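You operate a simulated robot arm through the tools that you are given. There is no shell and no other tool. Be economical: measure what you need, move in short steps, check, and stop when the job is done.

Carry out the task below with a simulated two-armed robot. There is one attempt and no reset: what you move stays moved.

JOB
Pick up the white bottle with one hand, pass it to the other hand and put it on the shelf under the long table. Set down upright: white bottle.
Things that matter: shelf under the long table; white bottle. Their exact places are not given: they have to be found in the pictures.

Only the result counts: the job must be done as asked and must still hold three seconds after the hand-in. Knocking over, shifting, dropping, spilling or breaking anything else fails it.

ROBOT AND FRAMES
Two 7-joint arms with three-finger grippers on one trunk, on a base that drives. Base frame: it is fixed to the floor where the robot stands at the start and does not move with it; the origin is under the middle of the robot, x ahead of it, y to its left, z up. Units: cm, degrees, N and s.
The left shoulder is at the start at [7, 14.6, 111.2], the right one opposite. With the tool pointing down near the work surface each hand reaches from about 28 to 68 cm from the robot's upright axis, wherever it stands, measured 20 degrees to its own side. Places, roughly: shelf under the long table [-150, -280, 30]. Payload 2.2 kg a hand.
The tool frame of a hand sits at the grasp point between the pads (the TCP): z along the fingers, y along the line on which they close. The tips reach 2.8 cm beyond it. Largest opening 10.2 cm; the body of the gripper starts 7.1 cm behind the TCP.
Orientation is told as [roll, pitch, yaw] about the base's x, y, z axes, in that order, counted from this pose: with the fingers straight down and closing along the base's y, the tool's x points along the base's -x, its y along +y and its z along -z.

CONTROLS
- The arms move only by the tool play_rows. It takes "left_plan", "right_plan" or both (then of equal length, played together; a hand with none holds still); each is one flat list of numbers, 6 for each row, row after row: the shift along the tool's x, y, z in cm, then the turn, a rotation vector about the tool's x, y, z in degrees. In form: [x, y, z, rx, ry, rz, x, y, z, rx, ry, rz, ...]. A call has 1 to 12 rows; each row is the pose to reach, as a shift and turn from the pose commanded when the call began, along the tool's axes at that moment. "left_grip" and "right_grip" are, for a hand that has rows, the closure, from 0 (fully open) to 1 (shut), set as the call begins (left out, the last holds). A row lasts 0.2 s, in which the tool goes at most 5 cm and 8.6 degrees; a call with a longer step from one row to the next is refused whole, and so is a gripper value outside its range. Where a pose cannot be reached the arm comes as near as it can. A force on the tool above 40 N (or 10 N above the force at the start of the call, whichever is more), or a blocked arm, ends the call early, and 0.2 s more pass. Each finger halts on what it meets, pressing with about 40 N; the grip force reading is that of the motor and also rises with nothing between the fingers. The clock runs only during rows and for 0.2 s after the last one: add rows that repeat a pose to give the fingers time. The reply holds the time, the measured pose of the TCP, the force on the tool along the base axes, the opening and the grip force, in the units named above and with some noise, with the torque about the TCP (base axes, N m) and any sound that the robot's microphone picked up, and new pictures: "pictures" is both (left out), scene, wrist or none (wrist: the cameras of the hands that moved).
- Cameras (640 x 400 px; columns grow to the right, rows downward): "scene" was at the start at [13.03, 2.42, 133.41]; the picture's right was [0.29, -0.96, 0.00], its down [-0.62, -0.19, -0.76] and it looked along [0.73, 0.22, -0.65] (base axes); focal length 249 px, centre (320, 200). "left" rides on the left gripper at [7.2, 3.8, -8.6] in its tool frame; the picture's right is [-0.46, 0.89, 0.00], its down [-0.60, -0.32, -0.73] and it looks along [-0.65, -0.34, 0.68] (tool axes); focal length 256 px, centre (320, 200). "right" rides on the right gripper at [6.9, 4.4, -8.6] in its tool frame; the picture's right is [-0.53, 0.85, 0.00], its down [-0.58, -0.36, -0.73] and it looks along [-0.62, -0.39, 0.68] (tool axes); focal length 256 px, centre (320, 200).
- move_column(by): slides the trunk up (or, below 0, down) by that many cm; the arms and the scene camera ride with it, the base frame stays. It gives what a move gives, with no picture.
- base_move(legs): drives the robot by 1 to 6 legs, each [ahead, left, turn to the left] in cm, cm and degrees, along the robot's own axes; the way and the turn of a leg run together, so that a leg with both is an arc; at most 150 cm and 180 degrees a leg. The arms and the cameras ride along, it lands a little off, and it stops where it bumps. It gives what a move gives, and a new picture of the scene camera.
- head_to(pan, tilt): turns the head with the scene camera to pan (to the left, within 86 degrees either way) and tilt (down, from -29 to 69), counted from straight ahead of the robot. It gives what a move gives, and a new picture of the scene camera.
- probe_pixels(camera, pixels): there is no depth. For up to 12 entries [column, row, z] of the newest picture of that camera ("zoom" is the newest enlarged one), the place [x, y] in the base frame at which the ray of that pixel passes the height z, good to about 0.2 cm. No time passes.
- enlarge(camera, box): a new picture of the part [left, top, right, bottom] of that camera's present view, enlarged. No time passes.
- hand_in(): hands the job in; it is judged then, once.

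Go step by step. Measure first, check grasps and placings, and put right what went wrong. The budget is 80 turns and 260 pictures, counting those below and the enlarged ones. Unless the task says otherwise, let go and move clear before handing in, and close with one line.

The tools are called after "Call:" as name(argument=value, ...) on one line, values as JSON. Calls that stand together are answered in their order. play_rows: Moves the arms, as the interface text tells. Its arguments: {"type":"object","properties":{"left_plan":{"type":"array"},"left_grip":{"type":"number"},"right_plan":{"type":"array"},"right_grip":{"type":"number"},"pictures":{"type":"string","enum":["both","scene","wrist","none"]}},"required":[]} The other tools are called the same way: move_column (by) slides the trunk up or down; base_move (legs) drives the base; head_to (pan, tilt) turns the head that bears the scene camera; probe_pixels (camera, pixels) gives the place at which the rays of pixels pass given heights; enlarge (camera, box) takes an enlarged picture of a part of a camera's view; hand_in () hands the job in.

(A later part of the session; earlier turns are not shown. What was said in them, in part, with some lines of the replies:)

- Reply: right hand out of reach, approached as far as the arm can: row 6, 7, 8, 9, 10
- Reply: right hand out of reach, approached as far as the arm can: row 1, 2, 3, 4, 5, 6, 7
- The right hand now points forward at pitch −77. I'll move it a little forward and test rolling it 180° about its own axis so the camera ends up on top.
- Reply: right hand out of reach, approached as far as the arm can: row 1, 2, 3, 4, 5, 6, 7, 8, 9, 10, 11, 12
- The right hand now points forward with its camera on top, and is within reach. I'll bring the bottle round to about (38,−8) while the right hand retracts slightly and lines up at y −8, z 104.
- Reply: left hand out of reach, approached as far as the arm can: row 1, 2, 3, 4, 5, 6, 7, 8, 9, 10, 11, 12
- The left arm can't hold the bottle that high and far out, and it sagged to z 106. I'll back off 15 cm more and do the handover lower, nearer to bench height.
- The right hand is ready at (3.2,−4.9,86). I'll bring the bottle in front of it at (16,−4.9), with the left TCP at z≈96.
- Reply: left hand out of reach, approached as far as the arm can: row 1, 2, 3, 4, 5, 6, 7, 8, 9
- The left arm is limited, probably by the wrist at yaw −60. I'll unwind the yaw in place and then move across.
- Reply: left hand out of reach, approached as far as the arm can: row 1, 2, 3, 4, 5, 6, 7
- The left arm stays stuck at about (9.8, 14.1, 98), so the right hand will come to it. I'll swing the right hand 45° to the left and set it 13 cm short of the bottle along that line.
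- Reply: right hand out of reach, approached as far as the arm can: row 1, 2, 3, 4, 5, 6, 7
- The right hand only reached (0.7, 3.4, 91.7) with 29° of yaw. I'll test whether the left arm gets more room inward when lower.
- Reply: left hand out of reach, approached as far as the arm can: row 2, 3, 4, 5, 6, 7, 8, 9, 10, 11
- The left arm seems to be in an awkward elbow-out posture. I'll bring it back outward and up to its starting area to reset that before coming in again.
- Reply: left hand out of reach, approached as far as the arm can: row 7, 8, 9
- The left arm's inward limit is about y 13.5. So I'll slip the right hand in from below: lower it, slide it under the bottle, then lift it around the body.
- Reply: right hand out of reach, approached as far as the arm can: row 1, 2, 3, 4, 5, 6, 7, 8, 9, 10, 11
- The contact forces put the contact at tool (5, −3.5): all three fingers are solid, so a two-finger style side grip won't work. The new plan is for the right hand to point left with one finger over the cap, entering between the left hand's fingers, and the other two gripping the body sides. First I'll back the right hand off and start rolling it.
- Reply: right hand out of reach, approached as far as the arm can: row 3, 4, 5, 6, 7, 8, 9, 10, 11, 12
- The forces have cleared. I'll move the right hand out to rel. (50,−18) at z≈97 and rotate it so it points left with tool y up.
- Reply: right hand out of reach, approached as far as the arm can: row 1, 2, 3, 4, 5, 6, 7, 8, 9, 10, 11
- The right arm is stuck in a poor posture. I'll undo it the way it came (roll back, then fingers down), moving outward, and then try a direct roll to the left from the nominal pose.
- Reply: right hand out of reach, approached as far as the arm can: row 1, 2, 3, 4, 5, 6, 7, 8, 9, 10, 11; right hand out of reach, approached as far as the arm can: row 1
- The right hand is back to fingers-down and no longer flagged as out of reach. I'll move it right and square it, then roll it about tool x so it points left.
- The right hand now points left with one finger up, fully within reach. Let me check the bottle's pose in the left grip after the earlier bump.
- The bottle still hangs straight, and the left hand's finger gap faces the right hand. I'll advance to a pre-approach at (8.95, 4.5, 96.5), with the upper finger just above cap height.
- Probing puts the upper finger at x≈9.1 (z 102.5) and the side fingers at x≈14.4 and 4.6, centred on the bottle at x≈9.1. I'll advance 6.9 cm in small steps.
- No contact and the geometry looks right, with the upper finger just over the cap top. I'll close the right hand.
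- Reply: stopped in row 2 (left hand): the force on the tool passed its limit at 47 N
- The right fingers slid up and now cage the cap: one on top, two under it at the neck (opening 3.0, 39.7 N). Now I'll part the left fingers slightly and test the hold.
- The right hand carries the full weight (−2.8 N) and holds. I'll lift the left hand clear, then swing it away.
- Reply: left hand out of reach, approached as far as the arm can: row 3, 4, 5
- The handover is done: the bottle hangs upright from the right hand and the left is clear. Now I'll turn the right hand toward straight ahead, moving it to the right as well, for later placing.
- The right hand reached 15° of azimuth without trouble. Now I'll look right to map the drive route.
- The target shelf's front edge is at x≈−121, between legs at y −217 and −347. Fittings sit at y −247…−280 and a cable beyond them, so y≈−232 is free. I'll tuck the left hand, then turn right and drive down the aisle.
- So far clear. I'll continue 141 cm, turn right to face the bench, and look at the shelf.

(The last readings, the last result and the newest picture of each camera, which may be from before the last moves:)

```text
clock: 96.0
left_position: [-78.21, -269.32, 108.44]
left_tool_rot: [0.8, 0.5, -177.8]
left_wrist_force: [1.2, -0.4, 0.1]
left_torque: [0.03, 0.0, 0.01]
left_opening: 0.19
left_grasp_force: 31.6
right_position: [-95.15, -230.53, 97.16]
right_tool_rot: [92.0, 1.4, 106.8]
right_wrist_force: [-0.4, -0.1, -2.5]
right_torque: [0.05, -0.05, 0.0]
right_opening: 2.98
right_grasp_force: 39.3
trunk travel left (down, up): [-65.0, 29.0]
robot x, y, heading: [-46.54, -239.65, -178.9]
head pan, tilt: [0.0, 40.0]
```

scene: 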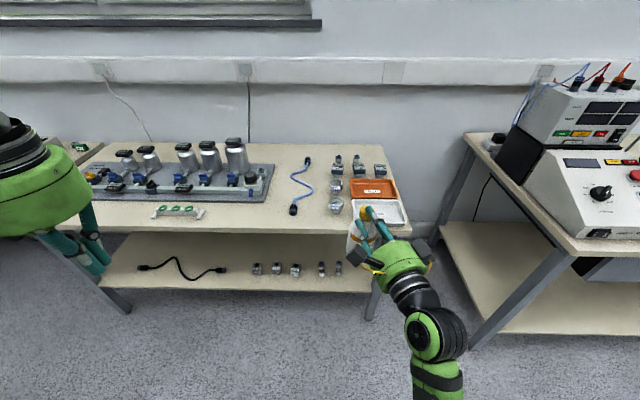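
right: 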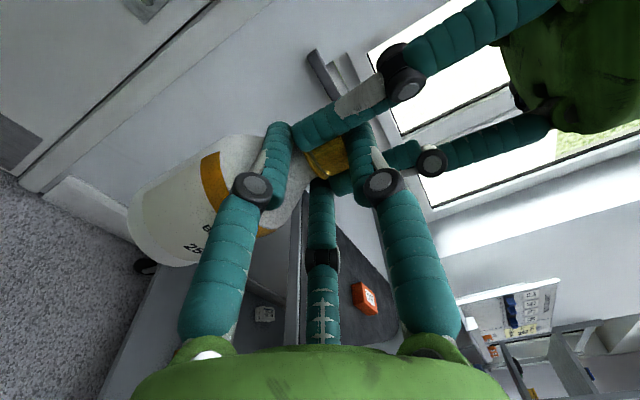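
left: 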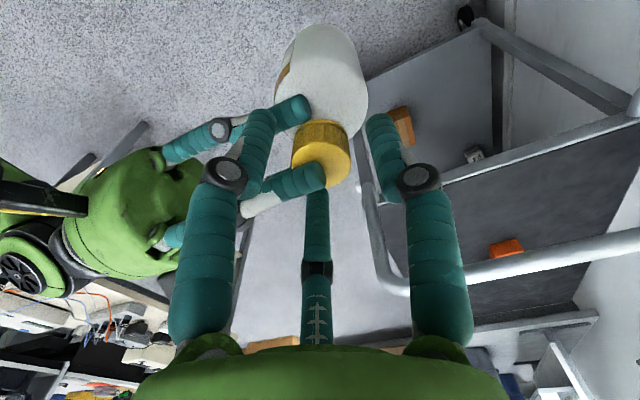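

Call:
enlarge(camera="scene", box=[80, 220, 400, 320])

Call:
probe_pixels(camera="scene", pixels=[[225, 292, 30], [372, 293, 30], [110, 288, 30], [338, 272, 30], [255, 272, 30], [225, 270, 30], [140, 268, 30], [372, 320, 0], [125, 313, 0], [280, 235, 75], [300, 237, 80]])

```text
2.00 times, centred on (240, 270) of scene
```

zoom: 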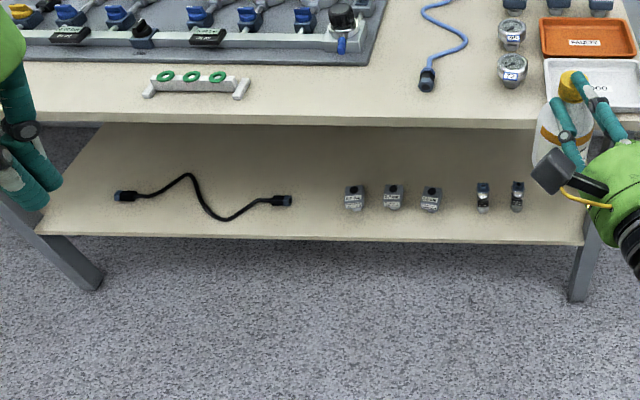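

```text
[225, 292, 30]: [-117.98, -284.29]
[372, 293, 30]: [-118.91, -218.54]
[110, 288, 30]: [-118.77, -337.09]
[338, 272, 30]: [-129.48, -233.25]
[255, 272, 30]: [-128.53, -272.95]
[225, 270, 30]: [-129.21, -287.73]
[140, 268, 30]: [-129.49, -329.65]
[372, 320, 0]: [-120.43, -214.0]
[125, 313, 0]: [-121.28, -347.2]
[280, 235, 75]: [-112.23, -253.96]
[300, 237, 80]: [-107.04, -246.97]
```

The shelf is clearly visible: there is a gap between the cable end (y≈−288) and the first fitting (y≈−273), so I'll aim for (−125, −280.5). I'll slide the robot left about 49 cm and straighten the hand by 17°.

Call:
base_move(legs=[[0, 48, -1]])

Call:
play_rows(right_plan=[0, 0, 0, 0, -4, 0, 0, 0, 0, 0, -8, 0, 0, 0, 0, 0, -12, 0, 0, 0, 0, 0, -16, 0, 0, 0, 0, 0, -16, 0], pictures="both")

```text
clock: 98.8
left_position: [-78.19, -316.61, 108.54]
left_tool_rot: [0.9, 0.5, -178.7]
left_wrist_force: [0.1, 0.0, -0.3]
left_torque: [-0.01, 0.03, -0.03]
left_opening: 0.17
left_grasp_force: 31.2
right_position: [-94.52, -277.67, 97.27]
right_tool_rot: [91.9, 1.4, 105.6]
right_wrist_force: [0.8, 0.1, -2.6]
right_torque: [0.07, -0.06, 0.02]
right_opening: 2.97
right_grasp_force: 39.8
trunk travel left (down, up): [-65.0, 29.0]
robot x, y, heading: [-45.83, -288.09, -179.7]
head pan, tilt: [0.0, 40.0]
```

scene: 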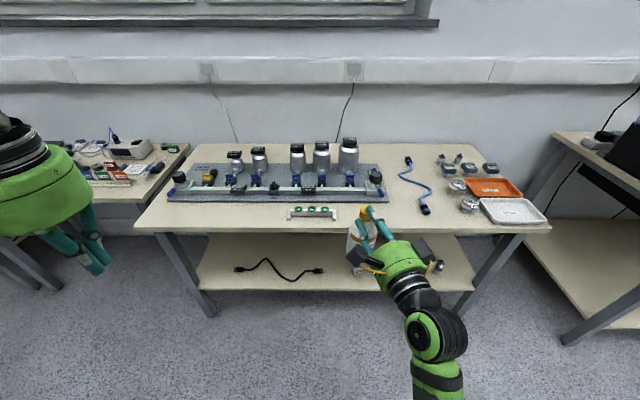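

```text
clock: 99.3
left_position: [-77.99, -316.56, 108.48]
left_tool_rot: [0.8, 0.5, -178.7]
left_wrist_force: [0.2, -0.5, 0.0]
left_torque: [-0.01, 0.02, -0.02]
left_opening: 0.22
left_grasp_force: 31.3
right_position: [-94.26, -275.71, 95.51]
right_tool_rot: [90.3, -9.6, 102.7]
right_wrist_force: [-0.1, -0.5, -2.4]
right_torque: [0.01, -0.1, 0.0]
right_opening: 2.96
right_grasp_force: 39.9
right hand out of reach, approached as far as the arm can: row 2
trunk travel left (down, up): [-65.0, 29.0]
robot x, y, heading: [-45.8, -288.21, -179.7]
head pan, tilt: [0.0, 40.0]
stopped in row 2 (right hand): the arm was blocked; the commanded pose is now the measured one
```

scene: 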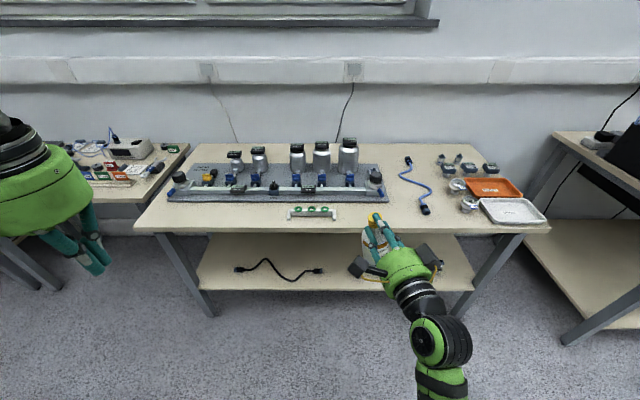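
right: 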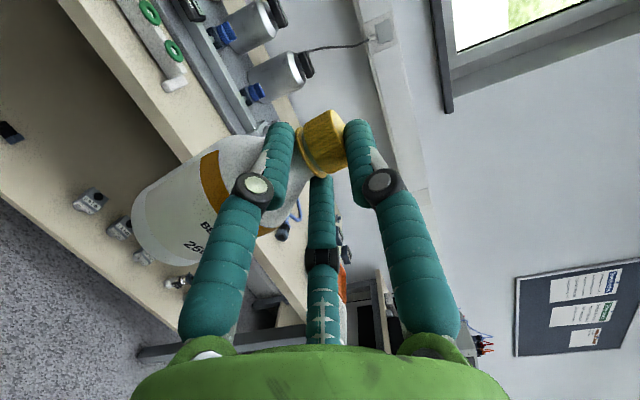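

The straightening hit an arm limit and tilted the hand by about 10°. I'll undo that and use the base heading to square up instead.

Call:
play_rows(right_plan=[1, 0.9, 0, -0.8, 1.5, 5.5, 2, 1.8, 0, -1.6, 3, 11, 2, 1.8, 0, -1.6, 3, 11], pictures="none")

Call:
base_move(legs=[[0, 0, -15]])

Call:
enlarge(camera="scene", box=[220, 170, 460, 320])

```text
clock: 100.1
left_position: [-78.13, -316.6, 108.47]
left_tool_rot: [0.9, 0.5, -178.7]
left_wrist_force: [-0.5, 0.4, -0.1]
left_torque: [0.01, 0.0, 0.01]
left_opening: 0.22
left_grasp_force: 31.9
right_position: [-93.83, -277.85, 97.01]
right_tool_rot: [91.6, 0.2, 106.1]
right_wrist_force: [0.5, 0.7, -2.2]
right_torque: [0.01, -0.07, 0.01]
right_opening: 2.96
right_grasp_force: 39.6
trunk travel left (down, up): [-65.0, 29.0]
robot x, y, heading: [-45.5, -287.84, -179.8]
head pan, tilt: [0.0, 40.0]
```

```text
clock: 101.4
left_position: [-84.22, -307.68, 108.4]
left_tool_rot: [0.9, 0.5, 166.8]
left_wrist_force: [0.3, -0.2, 0.0]
left_torque: [0.0, 0.0, -0.04]
left_opening: 0.23
left_grasp_force: 31.4
right_position: [-89.68, -266.06, 96.92]
right_tool_rot: [91.6, 0.1, 91.6]
right_wrist_force: [-0.2, -0.5, -2.4]
right_torque: [-0.01, -0.04, 0.03]
right_opening: 2.97
right_grasp_force: 40.2
trunk travel left (down, up): [-65.0, 29.0]
robot x, y, heading: [-45.65, -287.73, 165.9]
head pan, tilt: [0.0, 40.0]
```

scene: 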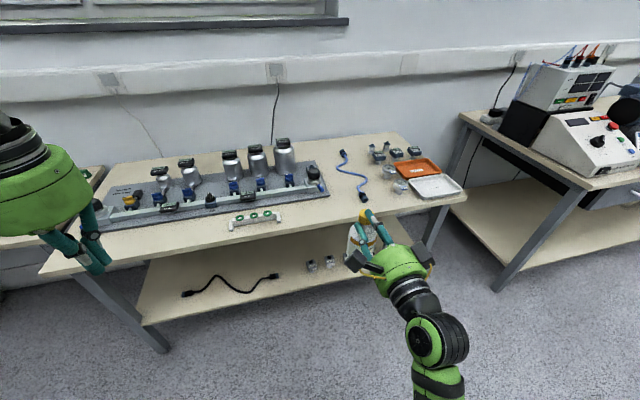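

```text
2.67 times, centred on (340, 245) of scene
```

zoom: 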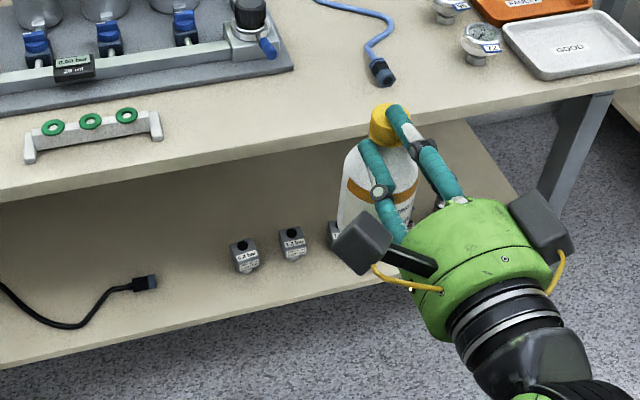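

The hand now points straight at the shelf. I'll tuck the left hand further back, lower the trunk, and look left to check the left arm's clearance.

Call:
play_rows(left_plan=[2, 0, 0, 0, 0, 0, 4, 0, 0, 0, 0, 0, 6, 0, 0, 0, 0, 0, 8, 0, 0, 0, 0, 0, 8, 0, 0, 0, 0, 0], pictures="none")

Call:
move_column(by=-45)

Call:
head_to(pan=35, tilt=20)

```text
clock: 102.6
left_position: [-76.51, -309.34, 108.5]
left_tool_rot: [0.9, 0.6, 166.8]
left_wrist_force: [0.5, -0.3, 0.2]
left_torque: [0.03, -0.03, -0.01]
left_opening: 0.17
left_grasp_force: 30.9
right_position: [-89.64, -265.99, 96.82]
right_tool_rot: [91.5, -0.1, 91.6]
right_wrist_force: [-1.1, -0.1, -2.8]
right_torque: [0.0, -0.08, 0.0]
right_opening: 2.93
right_grasp_force: 40.1
trunk travel left (down, up): [-65.0, 29.0]
robot x, y, heading: [-44.9, -287.83, 165.8]
head pan, tilt: [0.0, 40.0]
```

```text
refused: -45 is not a number from -40 to 40
```

```text
clock: 103.6
left_position: [-76.47, -309.39, 108.46]
left_tool_rot: [0.8, 0.6, 166.8]
left_wrist_force: [-0.6, 0.3, 0.3]
left_torque: [-0.01, 0.02, 0.02]
left_opening: 0.22
left_grasp_force: 31.1
right_position: [-89.75, -265.96, 96.8]
right_tool_rot: [91.6, 0.0, 91.5]
right_wrist_force: [-0.5, -0.4, -3.1]
right_torque: [0.02, -0.05, 0.02]
right_opening: 2.92
right_grasp_force: 39.9
trunk travel left (down, up): [-65.0, 29.0]
robot x, y, heading: [-45.12, -288.05, 165.8]
head pan, tilt: [35.0, 20.0]
```

scene: 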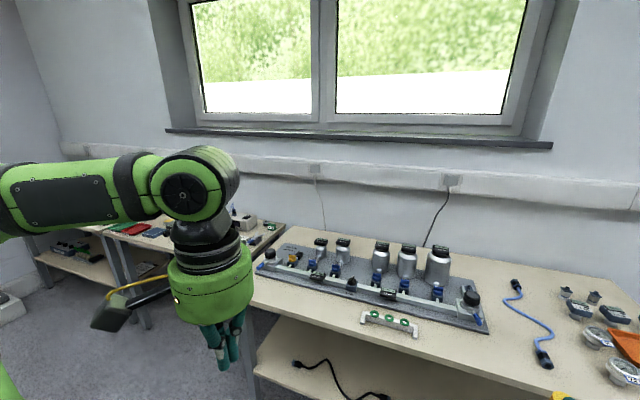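

The left forearm runs out to the left, clear of the bench. The right grip opening is creeping down (3.04→2.92), so I'll check it while lowering.

Call:
enlarge(camera="right", box=[200, 60, 440, 210])

Call:
move_column(by=-40)

Call:
head_to(pan=0, tilt=30)

```text
2.67 times, centred on (320, 135) of right
```

zoom: 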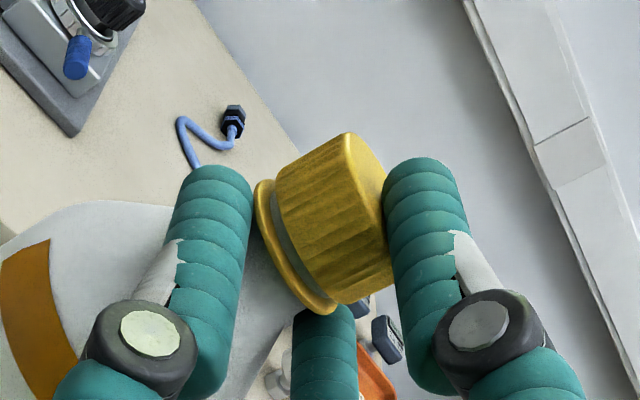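

```text
clock: 107.5
left_position: [-76.42, -309.42, 68.55]
left_tool_rot: [1.0, 0.5, 166.8]
left_wrist_force: [-0.1, 0.2, 0.2]
left_torque: [-0.02, -0.04, 0.01]
left_opening: 0.24
left_grasp_force: 31.3
right_position: [-89.68, -266.02, 56.84]
right_tool_rot: [91.5, 0.0, 91.5]
right_wrist_force: [0.3, 0.4, -2.3]
right_torque: [-0.02, -0.09, 0.05]
right_opening: 2.96
right_grasp_force: 39.6
trunk travel left (down, up): [-25.0, 69.0]
robot x, y, heading: [-45.34, -287.95, 165.8]
head pan, tilt: [35.0, 20.0]
```

```text
clock: 108.5
left_position: [-76.42, -309.44, 68.54]
left_tool_rot: [0.9, 0.5, 166.7]
left_wrist_force: [-0.6, 1.3, 0.3]
left_torque: [-0.01, -0.01, 0.01]
left_opening: 0.21
left_grasp_force: 31.0
right_position: [-89.72, -266.14, 56.83]
right_tool_rot: [91.5, 0.1, 91.6]
right_wrist_force: [1.3, 0.3, -2.6]
right_torque: [0.04, -0.04, -0.01]
right_opening: 2.96
right_grasp_force: 39.9
trunk travel left (down, up): [-25.0, 69.0]
robot x, y, heading: [-45.54, -287.81, 165.8]
head pan, tilt: [0.0, 30.0]
```

scene: 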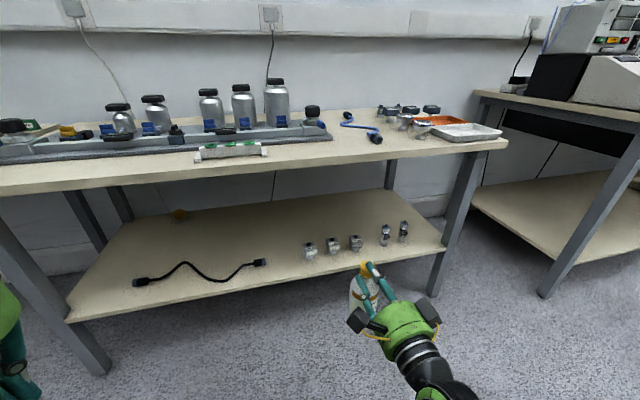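

Call:
probe_pixels(camera="scene", pixels=[[262, 263, 30], [262, 263, 34], [309, 256, 30], [309, 256, 34], [300, 279, 30], [300, 279, 34], [404, 238, 30], [404, 238, 34], [135, 283, 30], [135, 283, 34], [300, 163, 70], [300, 158, 70]])

Call:
enlarge(camera="scene", box=[220, 200, 460, 350])

```text
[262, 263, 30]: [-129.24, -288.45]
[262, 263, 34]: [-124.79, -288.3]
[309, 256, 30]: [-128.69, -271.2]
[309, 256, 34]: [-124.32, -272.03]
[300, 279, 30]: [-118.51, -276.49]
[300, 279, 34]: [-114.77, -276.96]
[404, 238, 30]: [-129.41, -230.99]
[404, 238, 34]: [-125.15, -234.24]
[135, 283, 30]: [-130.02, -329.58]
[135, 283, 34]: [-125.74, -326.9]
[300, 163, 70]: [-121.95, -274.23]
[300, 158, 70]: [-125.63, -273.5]
```

```text
2.67 times, centred on (340, 275) of scene
```

zoom: 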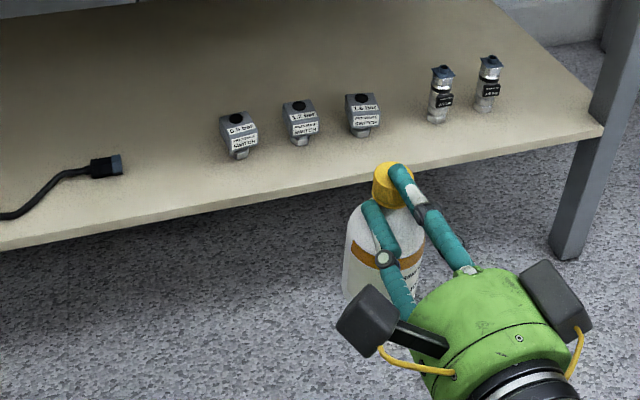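

Call:
probe_pixels(camera="scene", pixels=[[364, 264, 58.5], [350, 285, 51], [379, 285, 51], [352, 310, 45]])

Call:
base_move(legs=[[0, 22, 0]])

Call:
move_column(by=-9)

```text
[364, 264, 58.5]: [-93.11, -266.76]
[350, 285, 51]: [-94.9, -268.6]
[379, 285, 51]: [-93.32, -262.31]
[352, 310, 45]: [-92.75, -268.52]
```

```text
clock: 110.2
left_position: [-81.86, -331.09, 68.57]
left_tool_rot: [0.8, 0.5, 166.8]
left_wrist_force: [-0.7, 0.3, 0.4]
left_torque: [0.0, 0.0, 0.01]
left_opening: 0.19
left_grasp_force: 31.4
right_position: [-95.22, -287.74, 56.82]
right_tool_rot: [91.4, 0.0, 91.6]
right_wrist_force: [-0.1, 0.1, -1.8]
right_torque: [0.02, -0.09, 0.03]
right_opening: 2.94
right_grasp_force: 40.0
trunk travel left (down, up): [-25.0, 69.0]
robot x, y, heading: [-50.67, -309.98, 166.0]
head pan, tilt: [0.0, 30.0]
```

scene: 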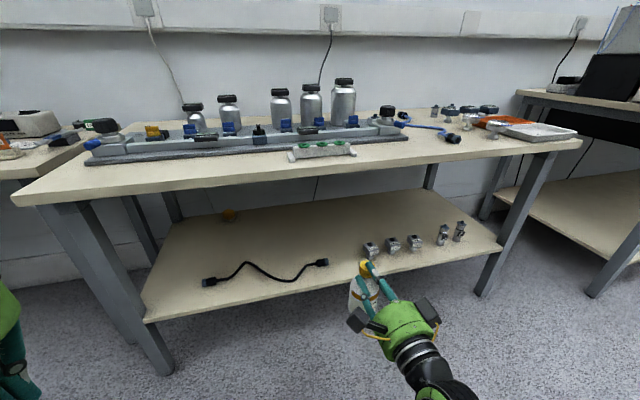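

```text
clock: 111.4
left_position: [-81.87, -330.95, 59.57]
left_tool_rot: [1.0, 0.5, 166.8]
left_wrist_force: [0.7, -0.3, 0.1]
left_torque: [0.01, -0.01, 0.02]
left_opening: 0.23
left_grasp_force: 31.5
right_position: [-95.2, -287.82, 47.83]
right_tool_rot: [91.5, 0.0, 91.6]
right_wrist_force: [0.3, -0.5, -2.6]
right_torque: [-0.04, -0.08, 0.0]
right_opening: 2.97
right_grasp_force: 40.3
trunk travel left (down, up): [-16.0, 78.0]
robot x, y, heading: [-51.3, -309.53, 165.8]
head pan, tilt: [0.0, 30.0]
```

The bottle axis is now about (−98.3,−288.3) with its bottom near z 35.6, and the target is (−124.5,−281). I'll drive forward 18, then extend the arm for the remainder.

Call:
base_move(legs=[[18, -0.7, 0]])

Call:
play_rows(right_plan=[0, 0, 1.5, 0, 0, 0, 0, 0, 3, 0, 0, 0, 0, 0, 4.5, 0, 0, 0, 0, 0, 6, 0, 0, 0, 0, 0, 6, 0, 0, 0])

Call:
enlarge(camera="scene", box=[240, 200, 480, 350])

```text
clock: 113.0
left_position: [-99.51, -326.04, 59.53]
left_tool_rot: [0.9, 0.5, 167.0]
left_wrist_force: [-0.7, 0.7, 0.5]
left_torque: [-0.04, 0.02, 0.0]
left_opening: 0.2
left_grasp_force: 31.4
right_position: [-112.89, -282.8, 47.79]
right_tool_rot: [91.5, -0.1, 91.9]
right_wrist_force: [0.6, 0.2, -2.3]
right_torque: [0.02, -0.07, -0.01]
right_opening: 2.97
right_grasp_force: 40.2
trunk travel left (down, up): [-16.0, 78.0]
robot x, y, heading: [-68.4, -304.74, 165.9]
head pan, tilt: [0.0, 30.0]
```

scene: 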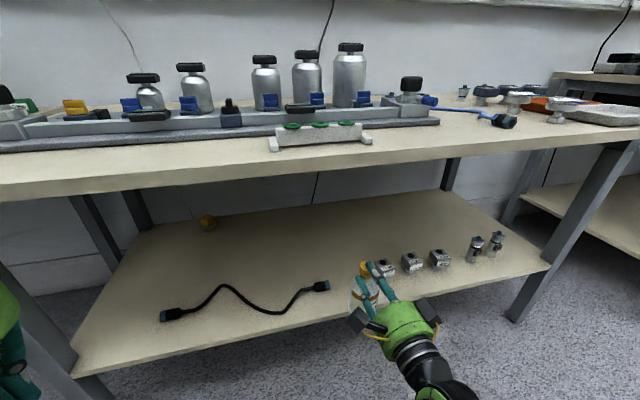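

```text
clock: 114.2
left_position: [-99.54, -326.03, 59.47]
left_tool_rot: [1.0, 0.5, 167.0]
left_wrist_force: [-0.6, -0.2, 0.6]
left_torque: [0.01, 0.01, 0.02]
left_opening: 0.22
left_grasp_force: 31.3
right_position: [-118.47, -282.08, 46.24]
right_tool_rot: [89.4, -3.8, 92.0]
right_wrist_force: [-0.2, 0.0, -2.1]
right_torque: [-0.02, -0.08, 0.02]
right_opening: 2.94
right_grasp_force: 40.1
trunk travel left (down, up): [-16.0, 78.0]
robot x, y, heading: [-68.58, -304.67, 166.0]
head pan, tilt: [0.0, 30.0]
```

scene: 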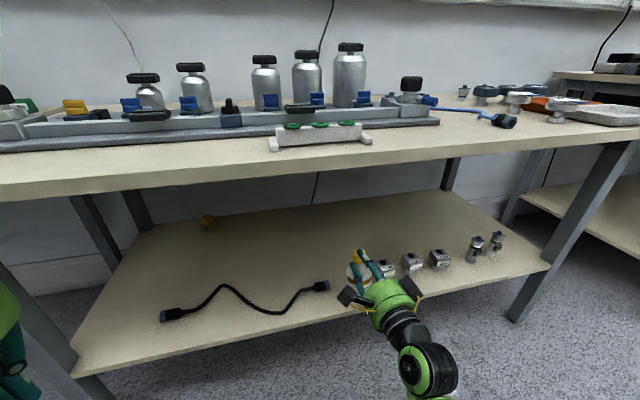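
right: 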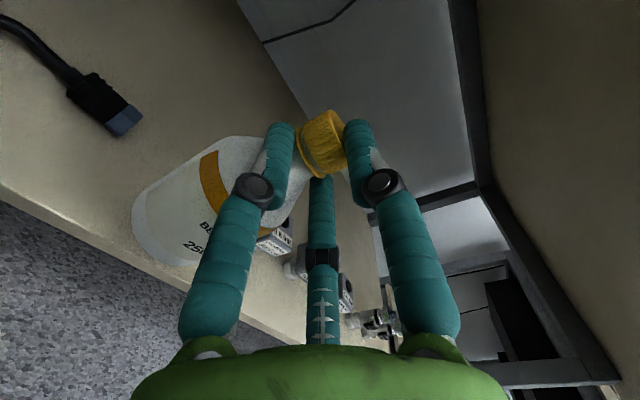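

```text
2.67 times, centred on (360, 275) of scene
```

zoom: 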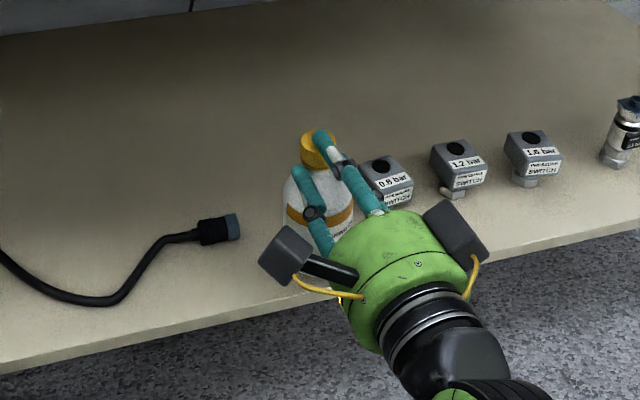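

The extension hit limits (tilt of about 4°, 1.5 cm sag). I'll retract 4.5 cm while restoring the orientation, and finish with a short base move.

Call:
play_rows(right_plan=[0, 0.4, -1.5, -0.7, 0, 1.3, 0, 0.9, -3, -1.4, 0, 2.6, 0, 1.4, -4.5, -2.1, 0, 3.9, 0, 1.4, -4.5, -2.1, 0, 3.9], pictures="none")

Call:
base_move(legs=[[7.5, -0.5, 0]])

Call:
enlarge(camera="scene", box=[240, 200, 480, 350])

Call:
enlarge(camera="right", box=[60, 60, 380, 260])

```text
clock: 115.2
left_position: [-99.47, -326.12, 59.65]
left_tool_rot: [0.9, 0.5, 167.0]
left_wrist_force: [-0.1, -0.4, 0.3]
left_torque: [-0.03, 0.0, 0.03]
left_opening: 0.23
left_grasp_force: 31.8
right_position: [-114.24, -283.0, 49.15]
right_tool_rot: [93.5, 3.7, 92.1]
right_wrist_force: [-0.4, 0.3, -2.9]
right_torque: [0.0, -0.07, 0.0]
right_opening: 2.95
right_grasp_force: 40.0
trunk travel left (down, up): [-16.0, 78.0]
robot x, y, heading: [-68.72, -304.46, 166.0]
head pan, tilt: [0.0, 30.0]
```

```text
clock: 116.2
left_position: [-106.63, -323.84, 59.48]
left_tool_rot: [0.9, 0.5, 167.0]
left_wrist_force: [0.2, -0.5, -0.1]
left_torque: [0.02, -0.01, 0.0]
left_opening: 0.2
left_grasp_force: 31.5
right_position: [-121.39, -280.62, 49.25]
right_tool_rot: [93.4, 3.7, 92.2]
right_wrist_force: [-0.8, -0.3, -3.2]
right_torque: [0.04, -0.09, 0.0]
right_opening: 2.94
right_grasp_force: 40.0
trunk travel left (down, up): [-16.0, 78.0]
robot x, y, heading: [-75.93, -302.37, 165.9]
head pan, tilt: [0.0, 30.0]
```

scene: 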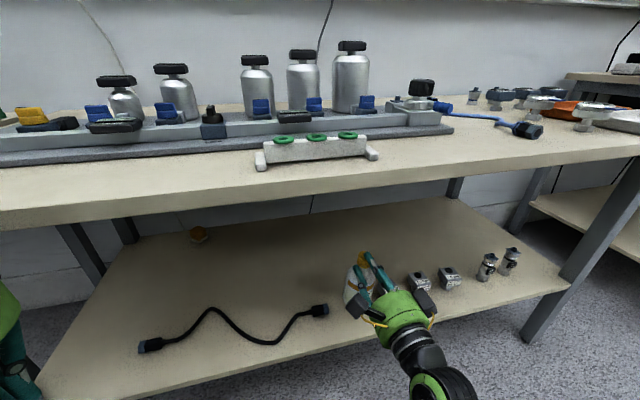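

```text
2.67 times, centred on (360, 275) of scene
```

zoom: 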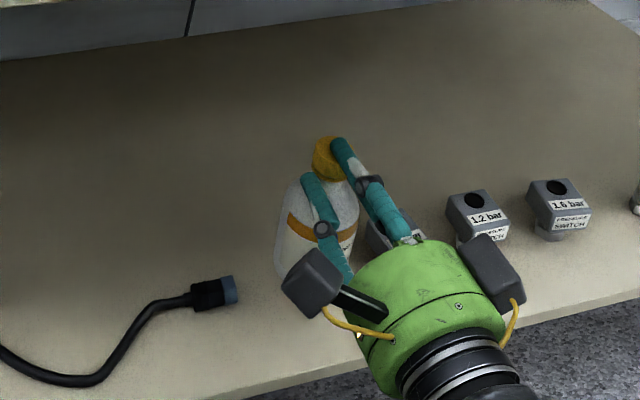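

```text
2.00 times, centred on (220, 160) of right
```

zoom: 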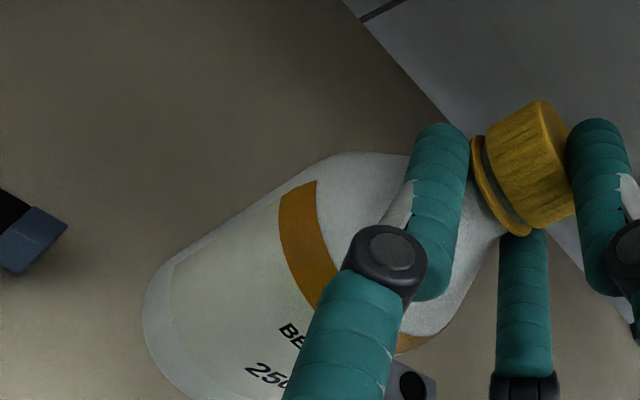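

The hand is now 2–4° over-corrected, with the bottle at about (−124.4,−281) over the gap. I'll split the difference on orientation, lower the trunk 5 cm and inspect.

Call:
play_rows(right_plan=[0, 0, 0, 1.2, 0, -2.5, 0, 0, 0, 1.2, 0, -2.5], pictures="none")

Call:
move_column(by=-5)

Call:
head_to(pan=-8, tilt=35)

Call:
enlarge(camera="scene", box=[240, 160, 400, 260])

Call:
enlarge(camera="right", box=[60, 60, 380, 260])

```text
clock: 116.8
left_position: [-106.6, -323.7, 59.46]
left_tool_rot: [0.9, 0.5, 167.0]
left_wrist_force: [-0.5, -0.6, -0.4]
left_torque: [0.04, -0.01, 0.0]
left_opening: 0.22
left_grasp_force: 31.2
right_position: [-121.36, -280.51, 48.43]
right_tool_rot: [91.5, -0.2, 92.2]
right_wrist_force: [0.0, 0.2, -2.5]
right_torque: [-0.01, -0.09, -0.06]
right_opening: 2.95
right_grasp_force: 40.1
trunk travel left (down, up): [-16.0, 78.0]
robot x, y, heading: [-75.81, -302.27, 166.1]
head pan, tilt: [0.0, 30.0]
```

```text
clock: 117.7
left_position: [-106.56, -324.64, 55.37]
left_tool_rot: [-0.2, -0.1, 167.1]
left_wrist_force: [-0.8, 0.2, 0.0]
left_torque: [-0.02, 0.0, 0.01]
left_opening: 0.25
left_grasp_force: 31.6
right_position: [-121.24, -280.99, 45.46]
right_tool_rot: [91.7, -1.6, 92.0]
right_wrist_force: [0.8, 0.2, -2.3]
right_torque: [-0.03, -0.05, 0.02]
right_opening: 2.93
right_grasp_force: 40.3
trunk travel left (down, up): [-11.0, 83.0]
robot x, y, heading: [-75.87, -302.02, 166.2]
head pan, tilt: [0.0, 30.0]
```

```text
clock: 118.4
left_position: [-106.49, -324.66, 55.41]
left_tool_rot: [-0.4, 0.0, 167.0]
left_wrist_force: [-0.3, 0.5, -0.2]
left_torque: [0.02, 0.0, 0.01]
left_opening: 0.21
left_grasp_force: 31.0
right_position: [-121.15, -281.18, 45.45]
right_tool_rot: [91.9, -1.6, 92.0]
right_wrist_force: [-0.4, -0.1, -2.2]
right_torque: [0.02, -0.09, -0.01]
right_opening: 2.92
right_grasp_force: 39.7
trunk travel left (down, up): [-11.0, 83.0]
robot x, y, heading: [-75.43, -302.25, 165.9]
head pan, tilt: [-8.0, 35.0]
```

scene: 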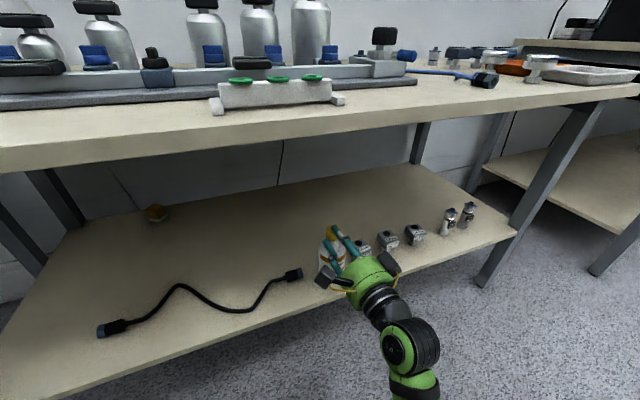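

```text
4.00 times, centred on (320, 210) of scene
```

zoom: 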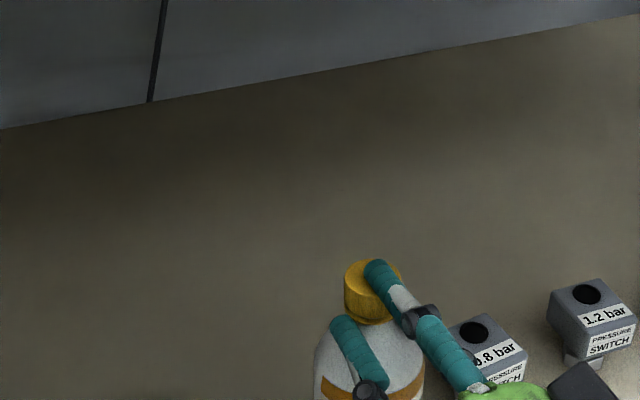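

```text
2.00 times, centred on (220, 160) of right
```

zoom: 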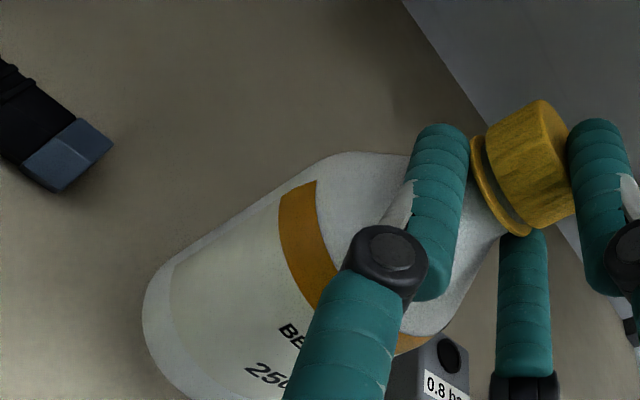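

The trunk went down 5, but the hands only followed 3–4 cm, so something may be touching the arms. I'll look left and right before continuing.

Call:
head_to(pan=70, tilt=35)

Call:
head_to(pan=-50, tilt=50)

```text
clock: 119.9
left_position: [-106.52, -324.73, 55.26]
left_tool_rot: [-0.4, 0.0, 167.0]
left_wrist_force: [0.1, 0.0, -0.3]
left_torque: [-0.01, -0.02, -0.02]
left_opening: 0.22
left_grasp_force: 31.8
right_position: [-121.23, -281.22, 45.51]
right_tool_rot: [91.7, -1.5, 92.1]
right_wrist_force: [0.5, -0.3, -2.0]
right_torque: [0.03, -0.1, 0.0]
right_opening: 2.94
right_grasp_force: 40.0
trunk travel left (down, up): [-11.0, 83.0]
robot x, y, heading: [-75.92, -302.49, 165.9]
head pan, tilt: [70.0, 35.0]
```

scene: 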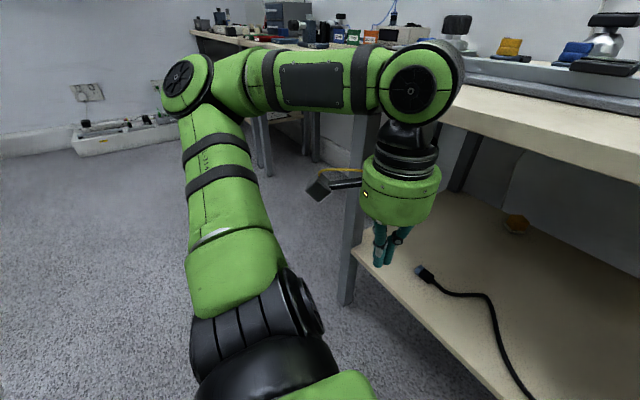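

```text
clock: 121.9
left_position: [-106.48, -324.73, 55.18]
left_tool_rot: [-0.4, 0.1, 167.0]
left_wrist_force: [0.1, -0.3, 0.0]
left_torque: [-0.01, -0.02, 0.04]
left_opening: 0.21
left_grasp_force: 31.9
right_position: [-121.26, -281.15, 45.55]
right_tool_rot: [91.8, -1.4, 92.2]
right_wrist_force: [-0.2, 0.7, -2.1]
right_torque: [-0.01, -0.02, 0.02]
right_opening: 2.94
right_grasp_force: 40.3
trunk travel left (down, up): [-11.0, 83.0]
robot x, y, heading: [-75.73, -302.45, 166.2]
head pan, tilt: [-50.0, 50.0]
```

scene: 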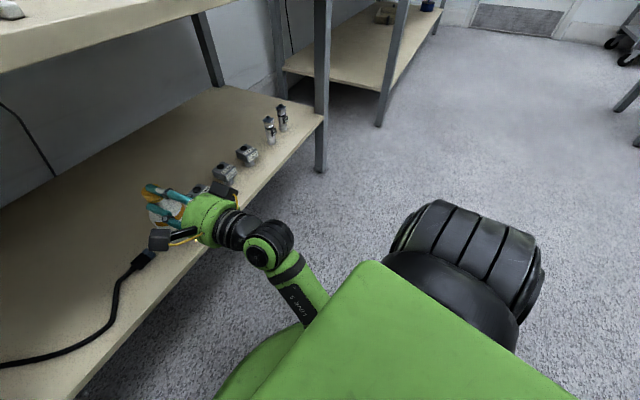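

Both hands rotated about 1.3°, so I suspect the right elbow is now resting on the robot's own base. I'll raise the trunk 2 cm to relieve it and look straight down the right side.

Call:
move_column(by=2)

Call:
head_to(pan=-30, tilt=69)

```text
clock: 122.6
left_position: [-106.59, -323.93, 56.08]
left_tool_rot: [0.9, 0.5, 167.0]
left_wrist_force: [0.6, 0.5, 0.4]
left_torque: [0.0, 0.0, 0.02]
left_opening: 0.22
left_grasp_force: 31.2
right_position: [-121.39, -280.47, 45.56]
right_tool_rot: [91.9, -0.1, 92.2]
right_wrist_force: [-0.6, -0.6, -2.5]
right_torque: [0.0, -0.12, 0.0]
right_opening: 2.99
right_grasp_force: 40.0
trunk travel left (down, up): [-13.0, 81.0]
robot x, y, heading: [-75.72, -301.97, 166.1]
head pan, tilt: [-50.0, 50.0]
```

```text
clock: 123.4
left_position: [-106.67, -323.79, 56.54]
left_tool_rot: [0.9, 0.5, 167.0]
left_wrist_force: [0.6, 0.6, 0.2]
left_torque: [0.0, 0.03, -0.05]
left_opening: 0.2
left_grasp_force: 31.0
right_position: [-121.36, -280.39, 45.92]
right_tool_rot: [91.8, -0.3, 92.2]
right_wrist_force: [-0.1, 0.2, -2.6]
right_torque: [0.0, -0.03, 0.0]
right_opening: 2.97
right_grasp_force: 40.0
trunk travel left (down, up): [-13.0, 81.0]
robot x, y, heading: [-75.9, -302.3, 165.9]
head pan, tilt: [-30.0, 68.8]
```

scene: 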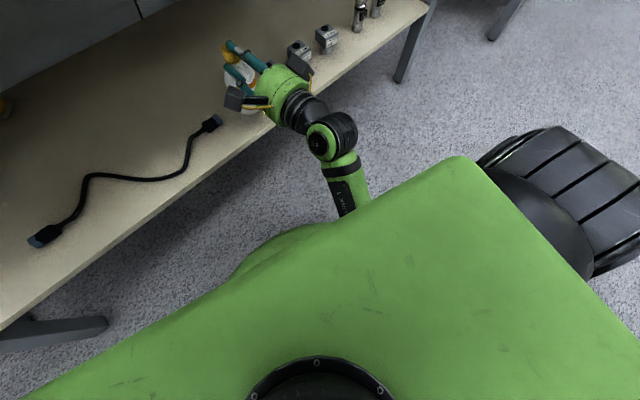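

Raising cleared the tilt. The forearm does pass low over the base disc, so I'll do the last few centimetres with the arm itself, in small steps.

Call:
play_rows(right_plan=[0, -0.7, 0, 0, 0, 0, 0, -1.4, 0, 0, 0, 0, 0, -2, 0, 0, 0, 0, 0, -2, 0, 0, 0, 0], pictures="wrist")

```text
clock: 124.4
left_position: [-106.67, -323.73, 56.57]
left_tool_rot: [0.9, 0.3, 167.1]
left_wrist_force: [-0.5, -0.1, 0.7]
left_torque: [0.0, 0.01, 0.02]
left_opening: 0.19
left_grasp_force: 31.5
right_position: [-121.49, -280.81, 44.2]
right_tool_rot: [92.2, 1.2, 92.0]
right_wrist_force: [-0.4, -0.4, -2.6]
right_torque: [-0.01, -0.07, 0.0]
right_opening: 2.95
right_grasp_force: 40.0
trunk travel left (down, up): [-13.0, 81.0]
robot x, y, heading: [-75.12, -302.57, 166.2]
head pan, tilt: [-30.0, 68.8]
```

right: 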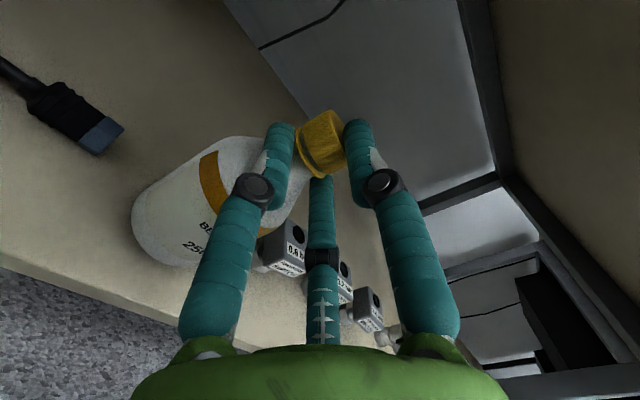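

The arm lowering works (z 44.2) and there's no contact yet. I'll continue down in 0.4 cm steps until the shelf is felt.

Call:
play_rows(right_plan=[0, -0.4, 0, 0, 0, 0, 0, -0.8, 0, 0, 0, 0, 0, -1.2, 0, 0, 0, 0, 0, -1.6, 0, 0, 0, 0, 0, -1.6, 0, 0, 0, 0], pictures="wrist")

Call:
head_to(pan=-20, tilt=45)

Call:
enlarge(camera="scene", box=[240, 100, 400, 200])

```text
clock: 125.6
left_position: [-106.66, -323.76, 56.46]
left_tool_rot: [1.0, 0.5, 167.0]
left_wrist_force: [-0.2, -1.0, -0.3]
left_torque: [0.0, 0.02, 0.0]
left_opening: 0.2
left_grasp_force: 31.3
right_position: [-121.51, -280.59, 42.54]
right_tool_rot: [92.2, 1.2, 91.9]
right_wrist_force: [0.0, -0.1, -2.4]
right_torque: [0.05, -0.06, -0.02]
right_opening: 2.94
right_grasp_force: 40.2
trunk travel left (down, up): [-13.0, 81.0]
robot x, y, heading: [-75.92, -302.16, 166.2]
head pan, tilt: [-30.0, 68.8]
```

right: 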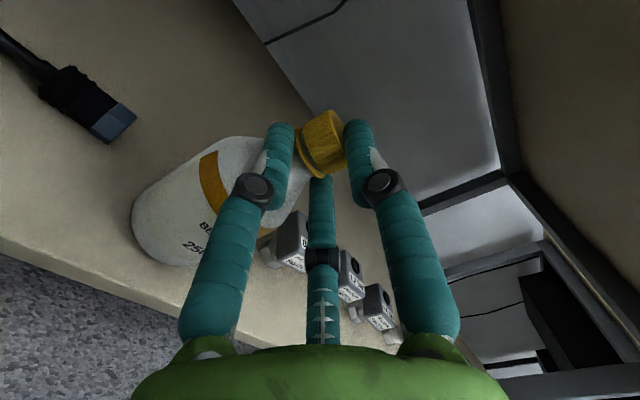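

```text
clock: 126.5
left_position: [-106.54, -323.79, 56.5]
left_tool_rot: [0.9, 0.5, 166.9]
left_wrist_force: [-0.2, -0.3, 0.2]
left_torque: [-0.01, -0.01, -0.04]
left_opening: 0.2
left_grasp_force: 31.4
right_position: [-121.51, -280.69, 42.57]
right_tool_rot: [92.2, 1.2, 92.0]
right_wrist_force: [0.0, -0.8, -2.7]
right_torque: [0.0, -0.09, -0.03]
right_opening: 2.94
right_grasp_force: 40.4
trunk travel left (down, up): [-13.0, 81.0]
robot x, y, heading: [-75.93, -302.28, 165.9]
head pan, tilt: [-20.0, 45.0]
```

scene: 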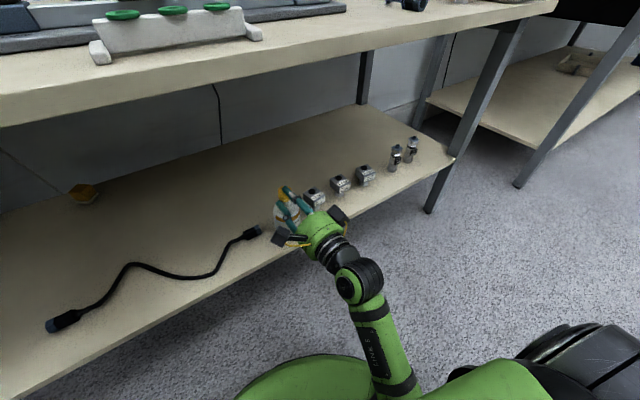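

```text
4.00 times, centred on (320, 150) of scene
```

zoom: 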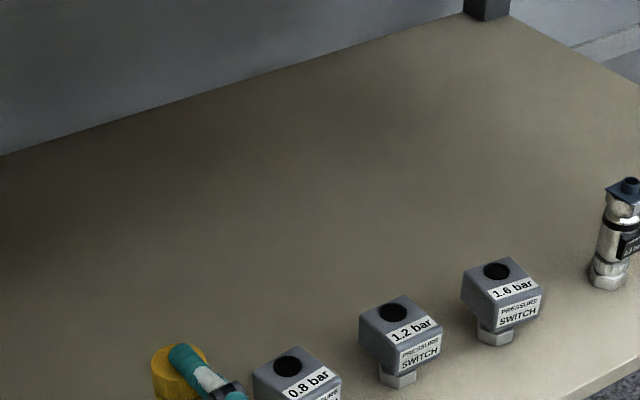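

Call:
play_rows(right_plan=[0, -0.3, 0, 0, 0, 0, 0, -0.6, 0, 0, 0, 0, 0, -0.9, 0, 0, 0, 0, 0, -1.2, 0, 0, 0, 0, 0, -1.5, 0, 0, 0, 0, 0, -1.5, 0, 0, 0, 0], pictures="scene")

Call:
enlarge(camera="scene", box=[240, 170, 360, 260])

```text
clock: 127.9
left_position: [-106.45, -323.84, 56.53]
left_tool_rot: [0.8, 0.3, 167.1]
left_wrist_force: [-0.2, 0.0, -0.2]
left_torque: [-0.02, 0.04, 0.02]
left_opening: 0.23
left_grasp_force: 31.7
right_position: [-121.43, -280.77, 42.12]
right_tool_rot: [93.7, 1.0, 91.8]
right_wrist_force: [1.1, -0.6, 29.9]
right_torque: [0.2, 0.27, 0.0]
right_opening: 2.94
right_grasp_force: 40.8
trunk travel left (down, up): [-13.0, 81.0]
robot x, y, heading: [-75.8, -301.96, 165.8]
head pan, tilt: [-20.0, 45.0]
```

scene: 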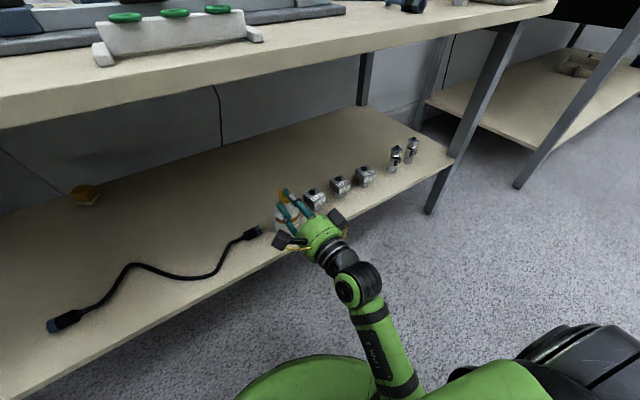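

```text
4.44 times, centred on (300, 215) of scene
```

zoom: 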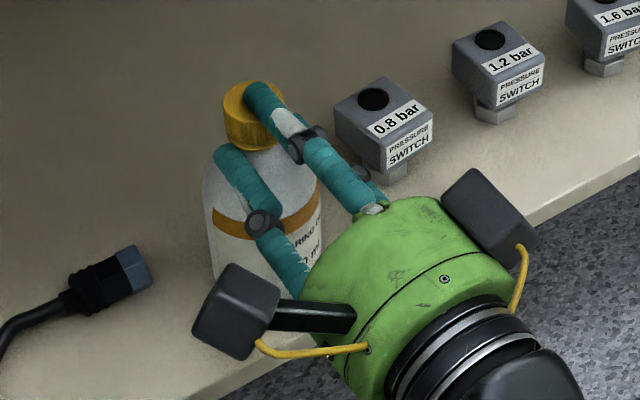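

Shelf contact at TCP z≈42.1 (30 N). The torque shows the base's near edge touching first, so I'll ease up 0.8 cm and level the hand by 2.5°.

Call:
play_rows(right_plan=[0, 0.8, 0, 0, 0, 0, 0, 0.8, 0, 2.5, 0, 0, 0, 0.8, 0, 2.5, 0, 0], pictures="none")

```text
clock: 128.7
left_position: [-106.52, -323.74, 56.63]
left_tool_rot: [0.8, 0.3, 167.0]
left_wrist_force: [0.0, -0.7, -0.6]
left_torque: [-0.02, -0.02, -0.01]
left_opening: 0.2
left_grasp_force: 31.3
right_position: [-121.63, -280.57, 42.19]
right_tool_rot: [90.3, 1.0, 91.9]
right_wrist_force: [-5.3, -1.2, 15.0]
right_torque: [0.04, 1.44, 0.08]
right_opening: 2.92
right_grasp_force: 40.1
trunk travel left (down, up): [-13.0, 81.0]
robot x, y, heading: [-75.63, -302.51, 165.9]
head pan, tilt: [-20.0, 45.0]
```

Now the far edge is loaded, so the level lies in between. I'll rotate back about 1.2° and ease up slightly.

Call:
play_rows(right_plan=[0, 0.1, 0, -0.6, 0, 0, 0, 0.2, 0, -1.2, 0, 0, 0, 0.2, 0, -1.2, 0, 0], pictures="none")

```text
clock: 129.5
left_position: [-106.49, -323.84, 56.58]
left_tool_rot: [0.8, 0.4, 167.0]
left_wrist_force: [0.1, 0.6, 0.9]
left_torque: [0.0, 0.0, -0.02]
left_opening: 0.21
left_grasp_force: 31.4
right_position: [-121.57, -280.69, 42.2]
right_tool_rot: [91.1, 1.1, 91.9]
right_wrist_force: [5.1, -0.9, 13.2]
right_torque: [0.12, -0.21, -0.07]
right_opening: 2.95
right_grasp_force: 40.1
trunk travel left (down, up): [-13.0, 81.0]
robot x, y, heading: [-75.71, -302.35, 165.9]
head pan, tilt: [-20.0, 45.0]
```

The load is now centred under the bottle axis (level). I'll open the right hand to about 7.5 cm.

Call:
play_rows(right_plan=[0, 0, 0, 0, 0, 0, 0, 0, 0, 0, 0, 0, 0, 0, 0, 0, 0, 0, 0, 0, 0, 0, 0, 0], right_grip=0.25, pictures="both")

Call:
enlarge(camera="scene", box=[240, 170, 360, 260])

```text
clock: 130.5
left_position: [-106.63, -323.82, 56.41]
left_tool_rot: [0.9, 0.5, 166.9]
left_wrist_force: [0.0, -0.4, -1.0]
left_torque: [-0.01, 0.0, 0.0]
left_opening: 0.23
left_grasp_force: 31.3
right_position: [-121.6, -280.65, 42.03]
right_tool_rot: [90.9, 1.1, 91.9]
right_wrist_force: [0.2, -0.1, -0.6]
right_torque: [0.02, -0.01, 0.0]
right_opening: 7.63
right_grasp_force: 0.1
trunk travel left (down, up): [-13.0, 81.0]
robot x, y, heading: [-75.9, -302.21, 166.1]
head pan, tilt: [-20.0, 45.0]
```

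scene: 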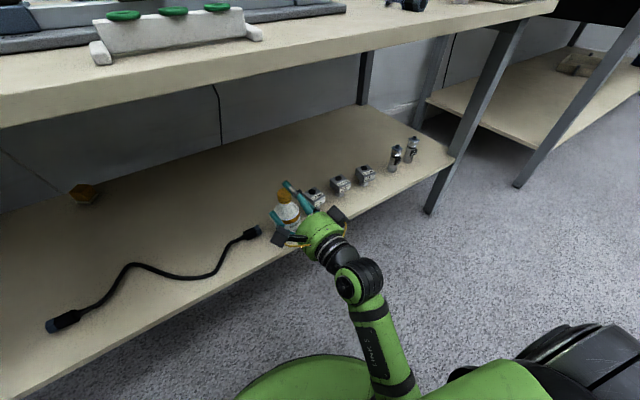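
right: 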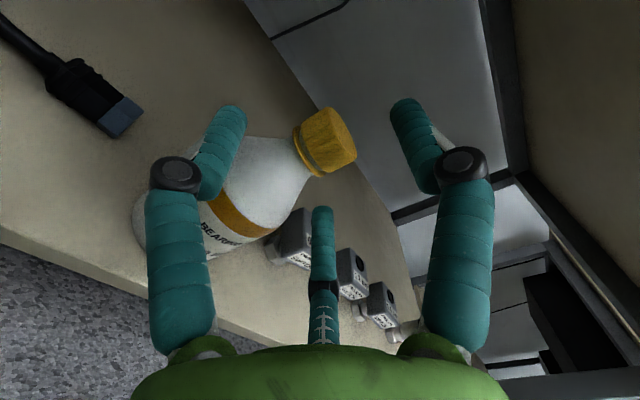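

```text
4.44 times, centred on (300, 215) of scene
```

zoom: 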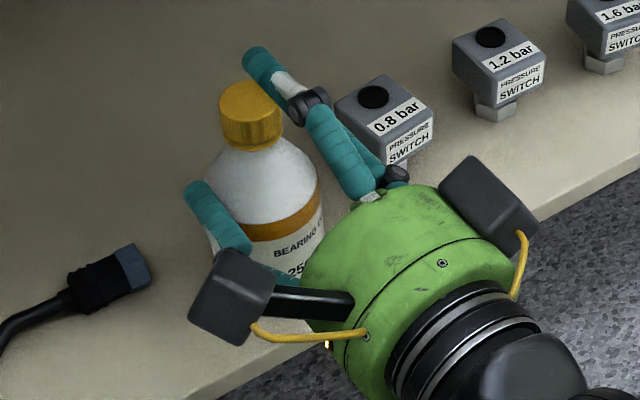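

The bottle stands free with nothing touching it. I'll withdraw straight back 6 cm with the arm, then back the base off along the same line.

Call:
play_rows(right_plan=[0, 0, -1, 0, 0, 0, 0, 0, -2, 0, 0, 0, 0, 0, -3, 0, 0, 0, 0, 0, -4, 0, 0, 0, 0, 0, -5, 0, 0, 0, 0, 0, -6, 0, 0, 0, 0, 0, -6, 0, 0, 0], pictures="wrist")

Call:
base_move(legs=[[-19.4, -4.9, 0]])

Call:
enlarge(camera="scene", box=[200, 100, 440, 250])

```text
clock: 132.1
left_position: [-106.5, -323.78, 56.49]
left_tool_rot: [0.9, 0.4, 167.0]
left_wrist_force: [-0.6, 0.1, -0.1]
left_torque: [-0.04, -0.01, 0.01]
left_opening: 0.24
left_grasp_force: 31.6
right_position: [-115.61, -280.43, 41.97]
right_tool_rot: [91.0, 1.3, 92.1]
right_wrist_force: [-0.5, 0.0, 0.3]
right_torque: [-0.01, 0.03, -0.01]
right_opening: 7.65
right_grasp_force: 0.0
trunk travel left (down, up): [-13.0, 81.0]
robot x, y, heading: [-75.96, -302.46, 165.7]
head pan, tilt: [-20.0, 45.0]
```

right: 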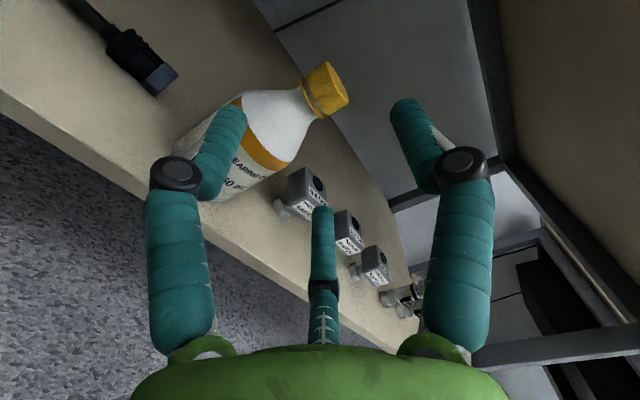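

```text
clock: 133.7
left_position: [-86.64, -323.77, 56.44]
left_tool_rot: [0.9, 0.4, 167.1]
left_wrist_force: [0.2, 0.2, -0.1]
left_torque: [0.0, 0.0, 0.0]
left_opening: 0.2
left_grasp_force: 31.4
right_position: [-95.89, -280.49, 41.92]
right_tool_rot: [91.0, 1.2, 92.0]
right_wrist_force: [-0.1, -0.8, -0.3]
right_torque: [0.01, 0.02, 0.0]
right_opening: 7.68
right_grasp_force: 0.0
trunk travel left (down, up): [-13.0, 81.0]
robot x, y, heading: [-56.08, -302.06, 166.1]
head pan, tilt: [-20.0, 45.0]
```

scene: 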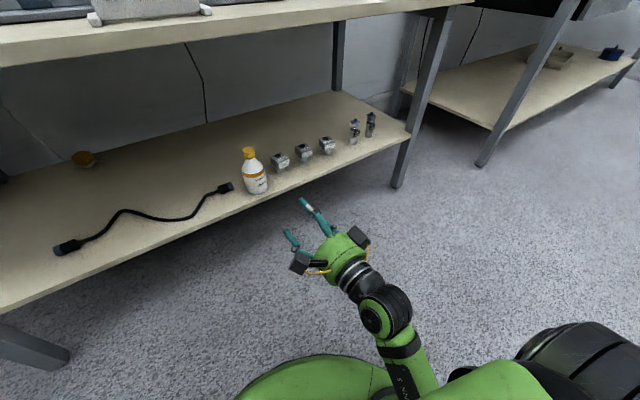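

```text
2.67 times, centred on (320, 175) of scene
```

zoom: 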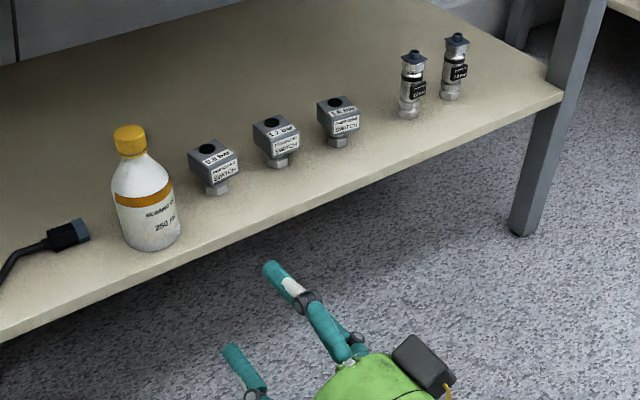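

The bottle stands upright on the shelf between the cable and the fittings. Nothing else has moved, and both hands are clear. I'm handing in.

Call:
hand_in()

```text
The job is handed in.
```

The white bottle was picked up with the left hand, passed in the air to the right hand, and set upright on the shelf under the long table; the job is handed in, but no verdict has come back.
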